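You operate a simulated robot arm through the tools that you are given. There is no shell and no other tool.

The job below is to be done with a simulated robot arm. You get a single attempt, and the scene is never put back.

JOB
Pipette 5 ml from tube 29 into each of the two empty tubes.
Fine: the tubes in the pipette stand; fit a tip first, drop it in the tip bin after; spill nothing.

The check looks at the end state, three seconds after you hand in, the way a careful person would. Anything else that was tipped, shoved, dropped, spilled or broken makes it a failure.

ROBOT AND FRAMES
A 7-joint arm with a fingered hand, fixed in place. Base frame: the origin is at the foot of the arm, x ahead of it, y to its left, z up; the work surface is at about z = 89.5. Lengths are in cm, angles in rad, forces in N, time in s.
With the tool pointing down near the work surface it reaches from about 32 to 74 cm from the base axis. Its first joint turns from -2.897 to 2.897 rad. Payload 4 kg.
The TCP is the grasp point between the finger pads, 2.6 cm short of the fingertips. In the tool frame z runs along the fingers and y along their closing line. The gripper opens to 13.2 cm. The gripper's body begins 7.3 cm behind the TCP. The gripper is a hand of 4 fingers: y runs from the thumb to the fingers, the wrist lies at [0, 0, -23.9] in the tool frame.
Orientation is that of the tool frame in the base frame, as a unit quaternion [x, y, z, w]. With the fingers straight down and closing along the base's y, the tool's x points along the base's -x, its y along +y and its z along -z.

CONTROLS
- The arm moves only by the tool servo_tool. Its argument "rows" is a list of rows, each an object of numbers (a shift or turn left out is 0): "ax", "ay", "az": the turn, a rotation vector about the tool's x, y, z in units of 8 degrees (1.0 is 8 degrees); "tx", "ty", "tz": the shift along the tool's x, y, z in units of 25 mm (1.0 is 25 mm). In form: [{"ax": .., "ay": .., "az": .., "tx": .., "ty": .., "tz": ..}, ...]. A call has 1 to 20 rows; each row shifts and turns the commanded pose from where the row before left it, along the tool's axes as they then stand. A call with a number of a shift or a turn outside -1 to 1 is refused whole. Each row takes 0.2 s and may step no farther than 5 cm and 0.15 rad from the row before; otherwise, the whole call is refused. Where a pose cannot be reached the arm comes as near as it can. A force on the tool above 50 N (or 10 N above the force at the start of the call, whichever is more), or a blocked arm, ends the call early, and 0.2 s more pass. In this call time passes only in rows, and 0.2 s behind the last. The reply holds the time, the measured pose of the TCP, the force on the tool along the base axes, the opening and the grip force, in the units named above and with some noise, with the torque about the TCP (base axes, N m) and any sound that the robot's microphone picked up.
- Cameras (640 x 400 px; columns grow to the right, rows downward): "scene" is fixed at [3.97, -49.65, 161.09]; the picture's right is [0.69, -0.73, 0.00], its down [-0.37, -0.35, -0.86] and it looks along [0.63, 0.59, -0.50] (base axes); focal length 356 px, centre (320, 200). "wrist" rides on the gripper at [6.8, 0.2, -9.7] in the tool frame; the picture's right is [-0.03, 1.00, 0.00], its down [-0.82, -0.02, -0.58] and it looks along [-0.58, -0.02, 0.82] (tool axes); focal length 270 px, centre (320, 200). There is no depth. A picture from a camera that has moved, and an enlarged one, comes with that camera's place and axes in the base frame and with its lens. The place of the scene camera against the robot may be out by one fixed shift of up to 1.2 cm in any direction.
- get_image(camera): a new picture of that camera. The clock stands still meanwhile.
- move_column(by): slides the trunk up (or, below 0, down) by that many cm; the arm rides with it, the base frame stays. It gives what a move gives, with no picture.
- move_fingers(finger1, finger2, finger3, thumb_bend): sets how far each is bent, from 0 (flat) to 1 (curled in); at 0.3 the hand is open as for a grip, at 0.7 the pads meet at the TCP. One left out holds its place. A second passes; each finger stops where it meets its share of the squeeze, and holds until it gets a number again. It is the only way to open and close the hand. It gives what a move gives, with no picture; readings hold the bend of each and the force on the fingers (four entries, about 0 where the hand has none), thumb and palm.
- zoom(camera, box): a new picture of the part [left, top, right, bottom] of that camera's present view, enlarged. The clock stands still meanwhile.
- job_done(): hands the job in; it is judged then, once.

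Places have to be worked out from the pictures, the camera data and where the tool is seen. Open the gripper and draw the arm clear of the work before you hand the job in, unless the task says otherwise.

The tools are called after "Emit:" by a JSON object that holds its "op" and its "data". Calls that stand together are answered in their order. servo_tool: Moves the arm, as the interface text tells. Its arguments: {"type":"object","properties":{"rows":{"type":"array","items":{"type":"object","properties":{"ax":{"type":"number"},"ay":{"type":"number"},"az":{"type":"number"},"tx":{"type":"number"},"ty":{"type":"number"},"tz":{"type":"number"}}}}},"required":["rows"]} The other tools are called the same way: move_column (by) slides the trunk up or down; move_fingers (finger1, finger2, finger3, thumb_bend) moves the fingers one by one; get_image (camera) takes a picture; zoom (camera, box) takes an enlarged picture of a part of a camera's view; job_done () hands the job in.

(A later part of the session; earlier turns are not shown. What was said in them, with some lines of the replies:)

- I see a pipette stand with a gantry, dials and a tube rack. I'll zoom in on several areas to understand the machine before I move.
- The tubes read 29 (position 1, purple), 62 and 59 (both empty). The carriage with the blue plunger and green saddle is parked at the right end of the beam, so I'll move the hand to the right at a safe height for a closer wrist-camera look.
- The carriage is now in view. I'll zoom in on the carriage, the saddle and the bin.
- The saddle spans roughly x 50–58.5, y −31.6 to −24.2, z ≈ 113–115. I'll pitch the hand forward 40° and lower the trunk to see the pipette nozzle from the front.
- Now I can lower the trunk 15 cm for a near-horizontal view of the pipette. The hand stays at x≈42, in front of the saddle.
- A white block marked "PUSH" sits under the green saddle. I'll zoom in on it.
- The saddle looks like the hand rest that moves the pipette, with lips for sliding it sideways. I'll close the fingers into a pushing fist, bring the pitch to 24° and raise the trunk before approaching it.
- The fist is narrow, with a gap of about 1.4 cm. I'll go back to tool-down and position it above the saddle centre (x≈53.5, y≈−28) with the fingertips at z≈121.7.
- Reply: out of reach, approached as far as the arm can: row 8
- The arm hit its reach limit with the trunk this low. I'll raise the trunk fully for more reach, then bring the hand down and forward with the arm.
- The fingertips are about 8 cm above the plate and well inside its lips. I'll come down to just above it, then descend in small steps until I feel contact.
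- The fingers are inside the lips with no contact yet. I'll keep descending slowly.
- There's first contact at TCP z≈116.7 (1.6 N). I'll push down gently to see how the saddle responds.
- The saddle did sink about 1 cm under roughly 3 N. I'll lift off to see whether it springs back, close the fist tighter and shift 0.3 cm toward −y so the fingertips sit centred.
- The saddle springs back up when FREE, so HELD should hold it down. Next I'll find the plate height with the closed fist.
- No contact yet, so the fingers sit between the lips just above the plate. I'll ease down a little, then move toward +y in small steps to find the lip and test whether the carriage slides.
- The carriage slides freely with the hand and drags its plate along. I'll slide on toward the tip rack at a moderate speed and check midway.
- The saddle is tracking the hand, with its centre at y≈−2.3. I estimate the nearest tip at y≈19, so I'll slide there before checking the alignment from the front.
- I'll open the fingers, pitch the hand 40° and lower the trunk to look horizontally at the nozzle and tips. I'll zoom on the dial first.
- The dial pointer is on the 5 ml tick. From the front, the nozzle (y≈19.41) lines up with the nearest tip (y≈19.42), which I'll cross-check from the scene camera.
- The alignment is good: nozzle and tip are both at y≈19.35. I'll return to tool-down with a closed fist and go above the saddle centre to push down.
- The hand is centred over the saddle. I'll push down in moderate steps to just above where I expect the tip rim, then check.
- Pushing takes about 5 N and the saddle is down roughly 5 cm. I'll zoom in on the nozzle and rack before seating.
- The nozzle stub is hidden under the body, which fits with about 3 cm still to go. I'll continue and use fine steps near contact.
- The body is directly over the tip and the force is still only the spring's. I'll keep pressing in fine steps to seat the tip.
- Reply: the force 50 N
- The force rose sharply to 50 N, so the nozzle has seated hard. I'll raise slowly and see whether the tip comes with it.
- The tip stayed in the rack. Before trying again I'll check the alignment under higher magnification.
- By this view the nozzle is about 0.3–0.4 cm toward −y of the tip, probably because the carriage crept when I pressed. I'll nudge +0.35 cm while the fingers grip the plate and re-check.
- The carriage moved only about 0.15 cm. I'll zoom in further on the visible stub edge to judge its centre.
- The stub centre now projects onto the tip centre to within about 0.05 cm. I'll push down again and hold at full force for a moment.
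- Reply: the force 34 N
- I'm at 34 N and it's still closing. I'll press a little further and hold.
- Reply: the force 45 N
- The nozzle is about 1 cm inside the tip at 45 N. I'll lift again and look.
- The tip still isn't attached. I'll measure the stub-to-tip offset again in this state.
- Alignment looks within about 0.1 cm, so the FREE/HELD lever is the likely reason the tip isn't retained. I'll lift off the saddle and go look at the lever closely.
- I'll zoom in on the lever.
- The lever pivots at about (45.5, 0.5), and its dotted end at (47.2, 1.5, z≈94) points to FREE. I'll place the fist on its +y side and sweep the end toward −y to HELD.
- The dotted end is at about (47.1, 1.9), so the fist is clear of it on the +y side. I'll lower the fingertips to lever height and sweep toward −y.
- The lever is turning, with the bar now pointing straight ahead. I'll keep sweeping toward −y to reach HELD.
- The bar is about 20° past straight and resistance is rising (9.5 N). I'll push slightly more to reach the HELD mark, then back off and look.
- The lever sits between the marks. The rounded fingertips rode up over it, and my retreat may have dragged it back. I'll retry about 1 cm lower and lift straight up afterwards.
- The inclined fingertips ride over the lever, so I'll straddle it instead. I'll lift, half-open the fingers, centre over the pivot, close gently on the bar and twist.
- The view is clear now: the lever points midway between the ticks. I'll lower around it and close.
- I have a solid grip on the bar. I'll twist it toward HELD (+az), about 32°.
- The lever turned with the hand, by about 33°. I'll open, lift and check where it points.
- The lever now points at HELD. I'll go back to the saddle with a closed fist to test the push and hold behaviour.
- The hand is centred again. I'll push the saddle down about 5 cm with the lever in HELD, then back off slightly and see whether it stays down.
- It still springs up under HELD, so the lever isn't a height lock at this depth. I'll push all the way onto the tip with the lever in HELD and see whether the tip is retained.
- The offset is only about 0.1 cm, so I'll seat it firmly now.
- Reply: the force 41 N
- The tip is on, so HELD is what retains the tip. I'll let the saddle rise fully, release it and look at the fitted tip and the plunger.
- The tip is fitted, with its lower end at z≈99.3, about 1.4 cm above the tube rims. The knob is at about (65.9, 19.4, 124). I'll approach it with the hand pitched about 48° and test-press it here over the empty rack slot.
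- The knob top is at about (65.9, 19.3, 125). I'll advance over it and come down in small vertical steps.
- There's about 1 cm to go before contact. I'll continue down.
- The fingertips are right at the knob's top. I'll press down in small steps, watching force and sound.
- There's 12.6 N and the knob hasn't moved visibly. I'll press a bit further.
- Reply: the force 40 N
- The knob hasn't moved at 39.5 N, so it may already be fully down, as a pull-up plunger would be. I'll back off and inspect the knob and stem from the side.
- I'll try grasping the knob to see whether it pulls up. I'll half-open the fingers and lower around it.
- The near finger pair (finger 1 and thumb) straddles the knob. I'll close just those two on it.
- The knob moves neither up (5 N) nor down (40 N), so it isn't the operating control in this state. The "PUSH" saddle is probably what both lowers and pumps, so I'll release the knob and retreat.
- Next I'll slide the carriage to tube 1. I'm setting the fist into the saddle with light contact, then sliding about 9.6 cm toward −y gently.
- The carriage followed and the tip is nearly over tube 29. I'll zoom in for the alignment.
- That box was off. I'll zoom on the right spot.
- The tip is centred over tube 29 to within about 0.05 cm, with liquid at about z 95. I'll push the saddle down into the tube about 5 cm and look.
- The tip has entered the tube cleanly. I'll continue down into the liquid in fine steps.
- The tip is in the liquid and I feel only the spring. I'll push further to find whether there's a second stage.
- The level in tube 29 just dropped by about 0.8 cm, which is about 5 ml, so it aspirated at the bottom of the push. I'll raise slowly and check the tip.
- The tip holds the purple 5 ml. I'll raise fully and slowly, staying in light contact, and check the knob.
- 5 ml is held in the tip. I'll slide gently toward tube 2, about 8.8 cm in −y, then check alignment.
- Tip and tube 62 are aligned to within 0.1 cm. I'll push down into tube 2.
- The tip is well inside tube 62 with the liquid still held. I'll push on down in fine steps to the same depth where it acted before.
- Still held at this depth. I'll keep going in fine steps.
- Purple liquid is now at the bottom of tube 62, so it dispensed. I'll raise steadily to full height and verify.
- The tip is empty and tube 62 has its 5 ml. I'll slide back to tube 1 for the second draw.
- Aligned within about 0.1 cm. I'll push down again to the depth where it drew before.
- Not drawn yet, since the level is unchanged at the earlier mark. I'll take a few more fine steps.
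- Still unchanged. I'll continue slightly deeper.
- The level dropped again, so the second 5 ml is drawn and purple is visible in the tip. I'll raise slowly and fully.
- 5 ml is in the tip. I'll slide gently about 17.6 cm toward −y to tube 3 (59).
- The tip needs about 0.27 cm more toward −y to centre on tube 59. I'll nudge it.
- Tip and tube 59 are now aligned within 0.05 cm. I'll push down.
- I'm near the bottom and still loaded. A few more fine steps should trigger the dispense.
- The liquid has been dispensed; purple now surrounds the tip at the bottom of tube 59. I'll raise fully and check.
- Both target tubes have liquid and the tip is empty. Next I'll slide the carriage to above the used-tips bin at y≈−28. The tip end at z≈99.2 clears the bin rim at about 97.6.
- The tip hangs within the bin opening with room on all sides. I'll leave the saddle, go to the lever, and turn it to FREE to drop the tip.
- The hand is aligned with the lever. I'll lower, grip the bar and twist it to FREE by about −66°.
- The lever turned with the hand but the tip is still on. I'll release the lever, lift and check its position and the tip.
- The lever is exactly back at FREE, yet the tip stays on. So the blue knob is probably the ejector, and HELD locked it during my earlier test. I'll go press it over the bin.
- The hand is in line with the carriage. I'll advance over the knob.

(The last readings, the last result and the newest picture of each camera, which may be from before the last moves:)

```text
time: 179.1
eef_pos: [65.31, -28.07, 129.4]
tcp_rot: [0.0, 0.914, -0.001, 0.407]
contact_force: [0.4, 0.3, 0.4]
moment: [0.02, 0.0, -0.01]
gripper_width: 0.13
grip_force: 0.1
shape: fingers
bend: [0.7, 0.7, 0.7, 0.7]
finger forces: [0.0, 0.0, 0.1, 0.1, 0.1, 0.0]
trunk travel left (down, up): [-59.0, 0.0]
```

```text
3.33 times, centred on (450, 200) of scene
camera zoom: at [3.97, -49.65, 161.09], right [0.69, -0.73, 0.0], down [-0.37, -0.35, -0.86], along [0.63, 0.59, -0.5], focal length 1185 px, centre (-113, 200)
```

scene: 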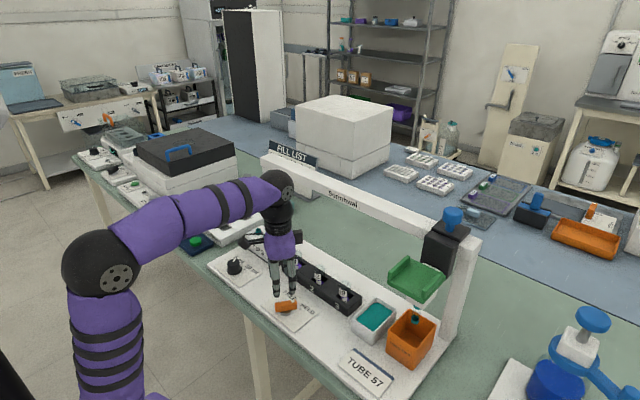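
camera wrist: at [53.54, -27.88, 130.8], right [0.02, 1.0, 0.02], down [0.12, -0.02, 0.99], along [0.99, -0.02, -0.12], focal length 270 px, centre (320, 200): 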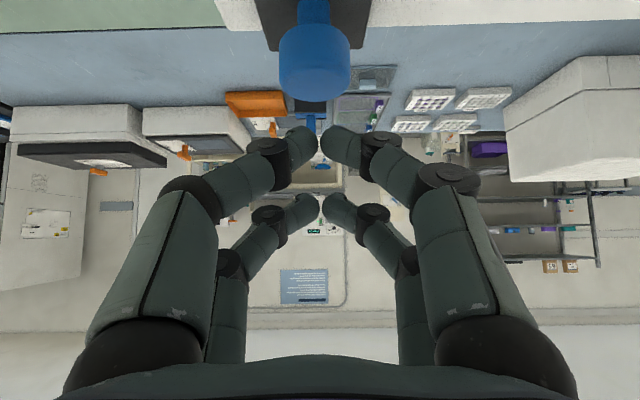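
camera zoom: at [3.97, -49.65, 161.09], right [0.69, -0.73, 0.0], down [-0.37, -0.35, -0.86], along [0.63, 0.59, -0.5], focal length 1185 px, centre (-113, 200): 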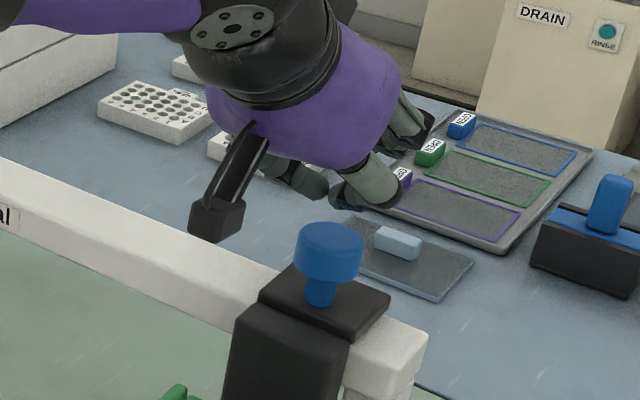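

The knob is centred below the near fingertips. I'll descend to contact and press gently.

Emit:
{"op": "servo_tool", "data": {"rows": [{"tx": 0.15, "tz": 0.134}, {"tx": 0.15, "tz": 0.134}, {"tx": 0.15, "tz": 0.134}, {"tx": 0.15, "tz": 0.134}, {"tx": 0.15, "tz": 0.134}, {"tx": 0.06, "tz": 0.054}, {"tx": 0.06, "tz": 0.054}, {"tx": 0.06, "tz": 0.054}]}}

Emit:
{"op": "zoom", "data": {"camera": "scene", "box": [390, 140, 510, 260]}}

Emit:
{"op": "zoom", "data": {"camera": "scene", "box": [340, 230, 460, 370]}}

```text
time: 180.9
eef_pos: [65.26, -28.1, 126.62]
tcp_rot: [0.0, 0.913, -0.001, 0.408]
contact_force: [0.4, -0.3, 9.0]
moment: [0.02, -0.12, -0.01]
gripper_width: 0.11
grip_force: 4.8
shape: fingers
bend: [0.7, 0.7, 0.7, 0.7]
finger forces: [6.1, 0.0, 0.0, 0.0, 3.1, 0.0]
trunk travel left (down, up): [-59.0, 0.0]
```

```text
3.33 times, centred on (450, 200) of scene
camera zoom: at [3.97, -49.65, 161.09], right [0.69, -0.73, 0.0], down [-0.37, -0.35, -0.86], along [0.63, 0.59, -0.5], focal length 1185 px, centre (-113, 200)
```

zoom: 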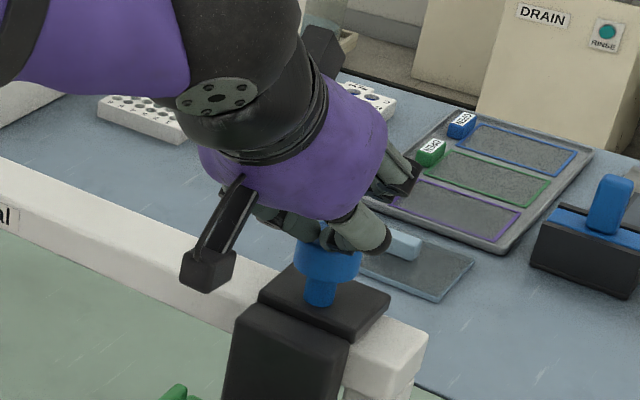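

```text
2.86 times, centred on (400, 300) of scene
camera zoom: at [3.97, -49.65, 161.09], right [0.69, -0.73, 0.0], down [-0.37, -0.35, -0.86], along [0.63, 0.59, -0.5], focal length 1016 px, centre (91, -86)
```

zoom: 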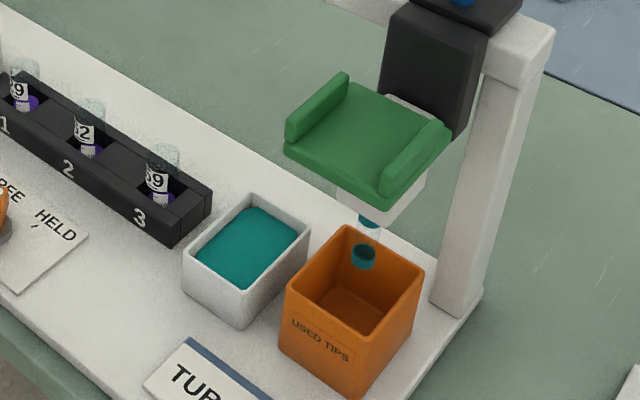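

There's 9 N of contact and no motion yet. I'll press harder in small increments.

Emit:
{"op": "servo_tool", "data": {"rows": [{"tx": 0.05, "tz": 0.045}, {"tx": 0.05, "tz": 0.045}, {"tx": 0.05, "tz": 0.045}, {}]}}

Emit:
{"op": "zoom", "data": {"camera": "scene", "box": [390, 140, 510, 260]}}

Emit:
{"op": "zoom", "data": {"camera": "scene", "box": [340, 230, 460, 370]}}

```text
time: 181.9
eef_pos: [64.94, -28.11, 126.39]
tcp_rot: [0.0, 0.912, -0.002, 0.411]
contact_force: [4.5, -0.4, 33.7]
moment: [0.01, -0.27, -0.05]
gripper_width: 0.05
grip_force: 17.1
shape: fingers
bend: [0.72, 0.7, 0.7, 0.7]
finger forces: [23.9, 0.1, 0.0, 0.0, 10.5, 0.0]
trunk travel left (down, up): [-59.0, 0.0]
```

```text
3.33 times, centred on (450, 200) of scene
camera zoom: at [3.97, -49.65, 161.09], right [0.69, -0.73, 0.0], down [-0.37, -0.35, -0.86], along [0.63, 0.59, -0.5], focal length 1185 px, centre (-113, 200)
```

zoom: 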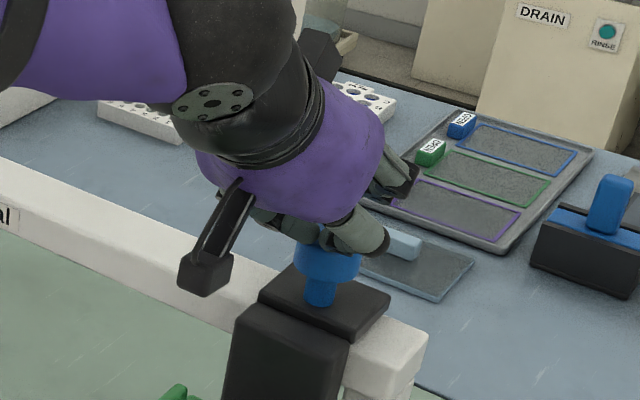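

```text
2.86 times, centred on (400, 300) of scene
camera zoom: at [3.97, -49.65, 161.09], right [0.69, -0.73, 0.0], down [-0.37, -0.35, -0.86], along [0.63, 0.59, -0.5], focal length 1016 px, centre (91, -86)
```

zoom: 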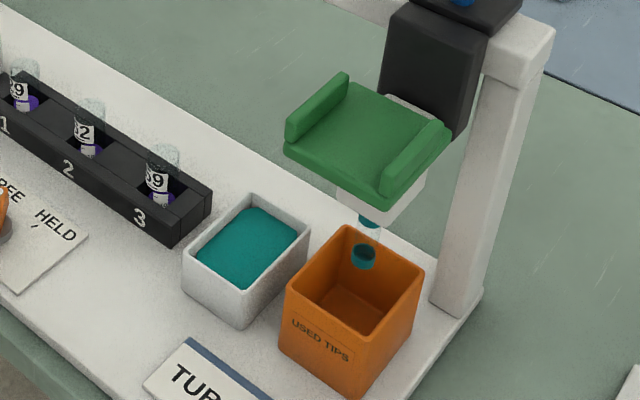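

The knob is fixed at 34 N again, so it isn't the ejector. Pushing with FREE set never held the tip, so pushing the saddle down into the bin with FREE should release it. I'll retreat and do that.

Emit:
{"op": "servo_tool", "data": {"rows": [{"tx": -0.2, "tz": -0.18}, {"tx": -0.6, "tz": -0.54}, {"tx": -0.6, "tz": -0.54}, {"tx": 0.7, "tz": -0.78}, {"tx": 0.7, "tz": -0.78}, {"tx": 0.7, "tz": -0.78}, {"tx": 0.7, "tz": -0.78}, {"tx": 0.7, "tz": -0.78}, {"tx": 0.7, "tz": -0.78}, {"tx": 0.7, "tz": -0.78}, {"ay": 1}, {"ay": 1}, {"ay": 1}, {"ay": 1}, {"ay": 1}, {"ay": 1}]}}

Emit:
{"op": "get_image", "data": {"camera": "wrist"}}

```text
time: 185.3
eef_pos: [46.86, -28.17, 130.67]
tcp_rot: [0.002, 1.0, -0.001, -0.002]
contact_force: [-0.2, -1.4, 1.0]
moment: [-0.01, 0.02, 0.03]
gripper_width: 0.08
grip_force: 0.0
shape: fingers
bend: [0.7, 0.7, 0.7, 0.7]
finger forces: [0.0, 0.0, 0.0, 0.1, 0.0, 0.1]
trunk travel left (down, up): [-59.0, 0.0]
```

```text
taken
camera wrist: at [40.1, -27.91, 140.31], right [0.03, 1.0, 0.0], down [0.82, -0.02, 0.57], along [0.57, -0.02, -0.82], focal length 270 px, centre (320, 200)
```

wrist: 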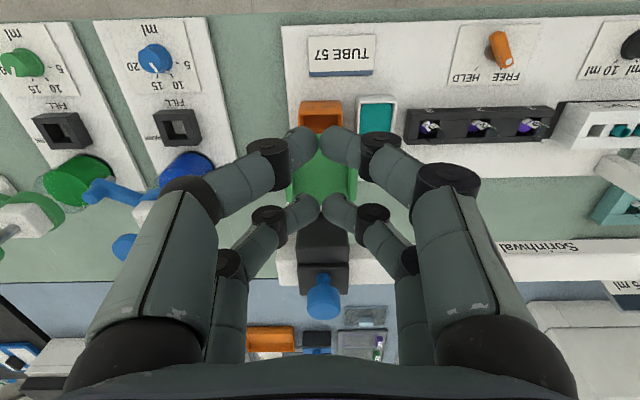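

The saddle is centred with the hand. I'll move over it, go down to contact, then push down into the bin partway.

Emit:
{"op": "servo_tool", "data": {"rows": [{"tx": -0.9}, {"tx": -0.9}, {"tx": -0.9}, {"tz": 1}, {"tz": 1}, {"tz": 1}, {"tz": 1}, {"tz": 1}, {"tz": 0.5}, {"tz": 0.3}, {"tz": 0.2}, {"tz": 0.3}, {"tz": 0.3}, {"tz": 0.3}, {"tz": 0.3}]}}

Emit:
{"op": "zoom", "data": {"camera": "scene", "box": [350, 250, 450, 370]}}

```text
time: 188.5
eef_pos: [53.71, -28.06, 112.47]
tcp_rot: [0.001, 1.0, 0.0, -0.001]
contact_force: [0.8, -3.5, 3.8]
moment: [0.09, -0.02, 0.01]
gripper_width: 0.0
grip_force: 2.6
shape: fingers
bend: [0.7, 0.7, 0.7, 0.7]
finger forces: [2.4, 2.4, 0.4, 0.0, 0.0, 0.0]
trunk travel left (down, up): [-59.0, 0.0]
```

```text
3.33 times, centred on (400, 310) of scene
camera zoom: at [3.97, -49.65, 161.09], right [0.69, -0.73, 0.0], down [-0.37, -0.35, -0.86], along [0.63, 0.59, -0.5], focal length 1185 px, centre (53, -167)
```

zoom: 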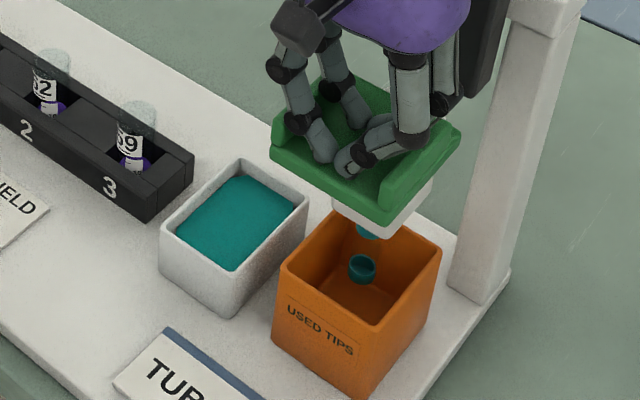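

The tip is entering the bin cleanly. I'll continue to the bottom trigger depth.

Emit:
{"op": "servo_tool", "data": {"rows": [{"tz": 0.3}, {"tz": 0.3}, {"tz": 0.3}, {"tz": 0.3}, {"tz": 0.2}, {"tz": 0.1}, {"tz": 0.1}, {"tz": 0.06}, {}]}}

Emit:
{"op": "zoom", "data": {"camera": "scene", "box": [350, 250, 450, 370]}}

```text
time: 190.5
eef_pos: [53.74, -28.13, 108.43]
tcp_rot: [0.001, 1.0, 0.0, 0.0]
contact_force: [-1.9, -1.1, 5.6]
moment: [0.03, -0.04, 0.02]
gripper_width: 0.0
grip_force: 4.7
shape: fingers
bend: [0.7, 0.7, 0.7, 0.7]
finger forces: [2.1, 3.1, 3.3, 0.0, 0.0, 0.1]
trunk travel left (down, up): [-59.0, 0.0]
```

```text
3.33 times, centred on (400, 310) of scene
camera zoom: at [3.97, -49.65, 161.09], right [0.69, -0.73, 0.0], down [-0.37, -0.35, -0.86], along [0.63, 0.59, -0.5], focal length 1185 px, centre (53, -167)
```

zoom: 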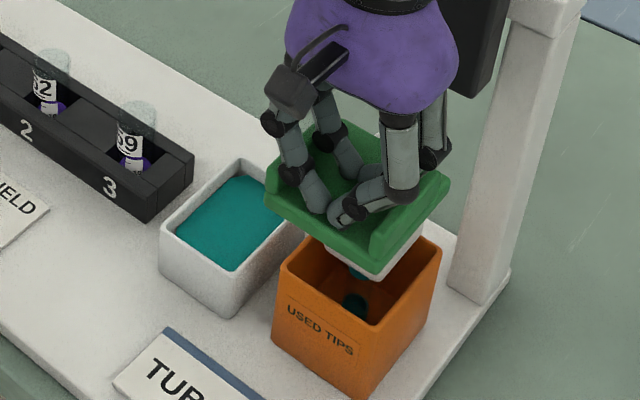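

Not quite at the trigger yet. I'll take a couple more fine steps to about z 108.0.

Emit:
{"op": "servo_tool", "data": {"rows": [{"tz": 0.08}, {"tz": 0.08}, {"tz": 0.06}, {}]}}

Emit:
{"op": "zoom", "data": {"camera": "scene", "box": [370, 290, 440, 360]}}

```text
time: 191.5
eef_pos: [53.62, -28.1, 107.94]
tcp_rot: [0.0, 1.0, -0.001, 0.001]
contact_force: [3.8, -3.0, 17.0]
moment: [-0.09, 0.0, 0.06]
gripper_width: 0.02
grip_force: 9.9
shape: fingers
bend: [0.7, 0.7, 0.7, 0.7]
finger forces: [2.6, 4.4, 5.2, 0.1, 7.8, 0.1]
trunk travel left (down, up): [-59.0, 0.0]
```

```text
5.71 times, centred on (405, 325) of scene
camera zoom: at [3.97, -49.65, 161.09], right [0.69, -0.73, 0.0], down [-0.37, -0.35, -0.86], along [0.63, 0.59, -0.5], focal length 2032 px, centre (-166, -514)
```

zoom: 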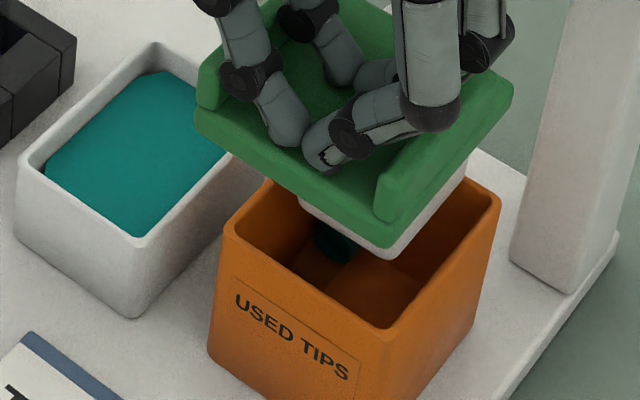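

The bottom stop is reached at 17 N. I'll raise and see whether the tip stayed in the bin.

Emit:
{"op": "servo_tool", "data": {"rows": [{"tz": -0.2}, {"tz": -0.3}, {"tz": -0.3}, {"tz": -0.4}, {"tz": -0.4}, {"tz": -0.4}, {"tz": -0.4}, {"tz": -0.4}, {"tz": -0.4}]}}

Emit:
{"op": "zoom", "data": {"camera": "scene", "box": [350, 250, 450, 370]}}

```text
time: 193.5
eef_pos: [53.68, -28.21, 116.02]
tcp_rot: [0.0, 1.0, 0.001, 0.0]
contact_force: [0.4, -3.1, 2.7]
moment: [-0.06, 0.01, 0.05]
gripper_width: 0.01
grip_force: 5.4
shape: fingers
bend: [0.7, 0.7, 0.7, 0.7]
finger forces: [1.9, 3.3, 2.8, 0.0, 1.9, 0.0]
trunk travel left (down, up): [-59.0, 0.0]
```

```text
3.33 times, centred on (400, 310) of scene
camera zoom: at [3.97, -49.65, 161.09], right [0.69, -0.73, 0.0], down [-0.37, -0.35, -0.86], along [0.63, 0.59, -0.5], focal length 1185 px, centre (53, -167)
```

zoom: 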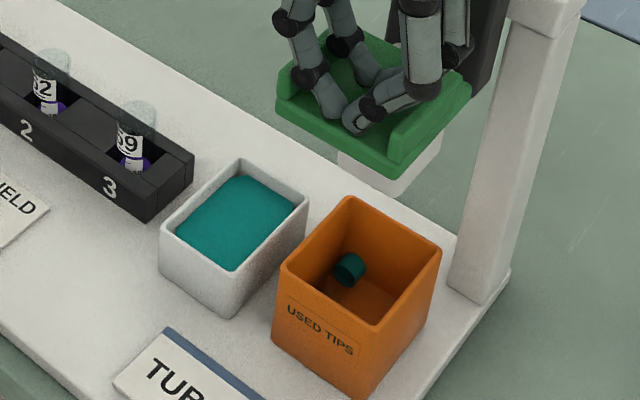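

The tip is lying in the used-tips bin and the nozzle is bare. I'll lift off the saddle, retreat and open the hand.

Emit:
{"op": "servo_tool", "data": {"rows": [{"tz": -0.5}, {"tz": -0.8}, {"tz": -1}, {"tz": -1}, {"tz": -1}, {"tx": 1}, {"tx": 1}, {"tx": 1}, {"tx": 1}, {"tx": 1, "ty": 1}, {"ty": 1}, {"ty": 1}, {"ty": 1}, {"ty": 1}, {"ty": 1}, {"ty": 1}, {"ty": 1}, {"ty": 1}]}}

Emit:
{"op": "move_fingers", "data": {"finger1": 0.3, "finger2": 0.3, "finger3": 0.3, "thumb_bend": 0.3}}

Emit:
{"op": "get_image", "data": {"camera": "scene"}}

Emit:
{"op": "get_image", "data": {"camera": "wrist"}}

Emit:
{"op": "zoom", "data": {"camera": "scene", "box": [270, 240, 370, 320]}}

Emit:
{"op": "zoom", "data": {"camera": "scene", "box": [370, 260, 450, 370]}}

```text
time: 197.3
eef_pos: [41.17, -5.54, 126.66]
tcp_rot: [0.001, 1.0, 0.0, 0.0]
contact_force: [0.7, 0.1, 0.5]
moment: [0.01, -0.03, 0.0]
gripper_width: 0.05
grip_force: 0.0
shape: fingers
bend: [0.7, 0.7, 0.7, 0.7]
finger forces: [0.0, 0.1, 0.1, 0.0, 0.0, 0.0]
trunk travel left (down, up): [-59.0, 0.0]
```

```text
time: 198.3
eef_pos: [41.19, -5.55, 126.61]
tcp_rot: [0.0, 1.0, 0.0, 0.0]
contact_force: [-0.1, 0.9, 0.2]
moment: [0.02, 0.02, -0.01]
gripper_width: 13.24
grip_force: 0.1
shape: fingers
bend: [0.3, 0.3, 0.3, 0.3]
finger forces: [0.0, 0.0, 0.0, 0.0, 0.1, 0.0]
trunk travel left (down, up): [-59.0, 0.0]
```

```text
taken
```

scene: 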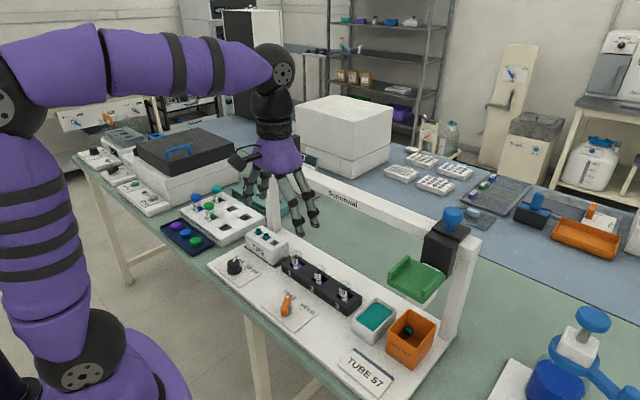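

```text
taken
camera wrist: at [34.34, -5.4, 136.33], right [0.03, 1.0, 0.0], down [0.82, -0.02, 0.58], along [0.58, -0.02, -0.82], focal length 270 px, centre (320, 200)
```

wrist: 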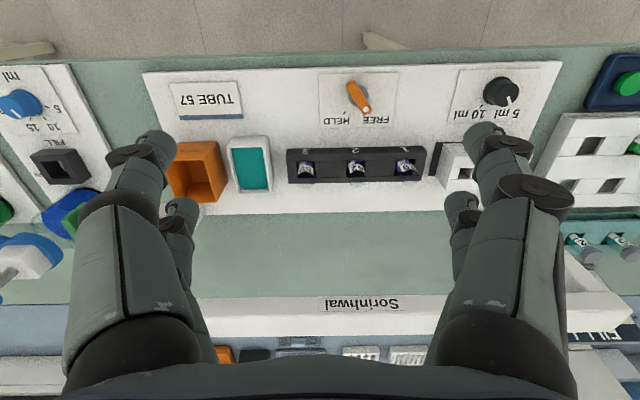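

```text
5.00 times, centred on (320, 280) of scene
camera zoom: at [3.97, -49.65, 161.09], right [0.69, -0.73, 0.0], down [-0.37, -0.35, -0.86], along [0.63, 0.59, -0.5], focal length 1778 px, centre (320, -200)
```

zoom: 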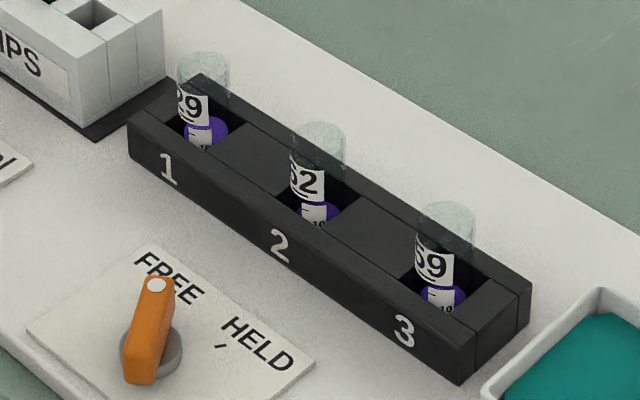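

```text
3.64 times, centred on (410, 315) of scene
camera zoom: at [3.97, -49.65, 161.09], right [0.69, -0.73, 0.0], down [-0.37, -0.35, -0.86], along [0.63, 0.59, -0.5], focal length 1293 px, centre (-7, -218)
```

zoom: 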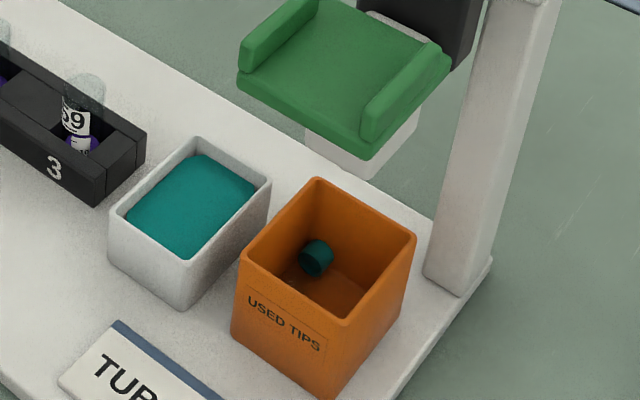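

Both tubes (62 and 59) hold matching levels, the tip is in the bin and nothing is spilled. The lever and dial are at their starting positions, the pipette is parked, and the hand is open and clear, so I'm handing in.

Emit:
{"op": "job_done", "data": {}}

```text
The job is handed in.
```

I pipetted 5 ml from tube 29 into each of the two empty tubes, 62 and 59, and handed the job in. I checked the result only by eye in the pictures: the levels in the two tubes look the same, and I saw no spills.

- **Tip:** I used one fresh tip for both transfers, since both came from tube 29, and dropped it in the used-tips bin afterwards.
- **Extra pushes:** The first two pushes onto the tip did not take because the lever was on FREE. It fitted once I turned the lever to HELD.
- **Blue knob:** While working out the controls I pressed it twice, up to about 40 N, and gave it one light pull. It did not move.
- **End state:** The dial stayed at 5 ml throughout. The lever is back at FREE and the pipette is over the bin where it started. The hand is open and clear of the work.
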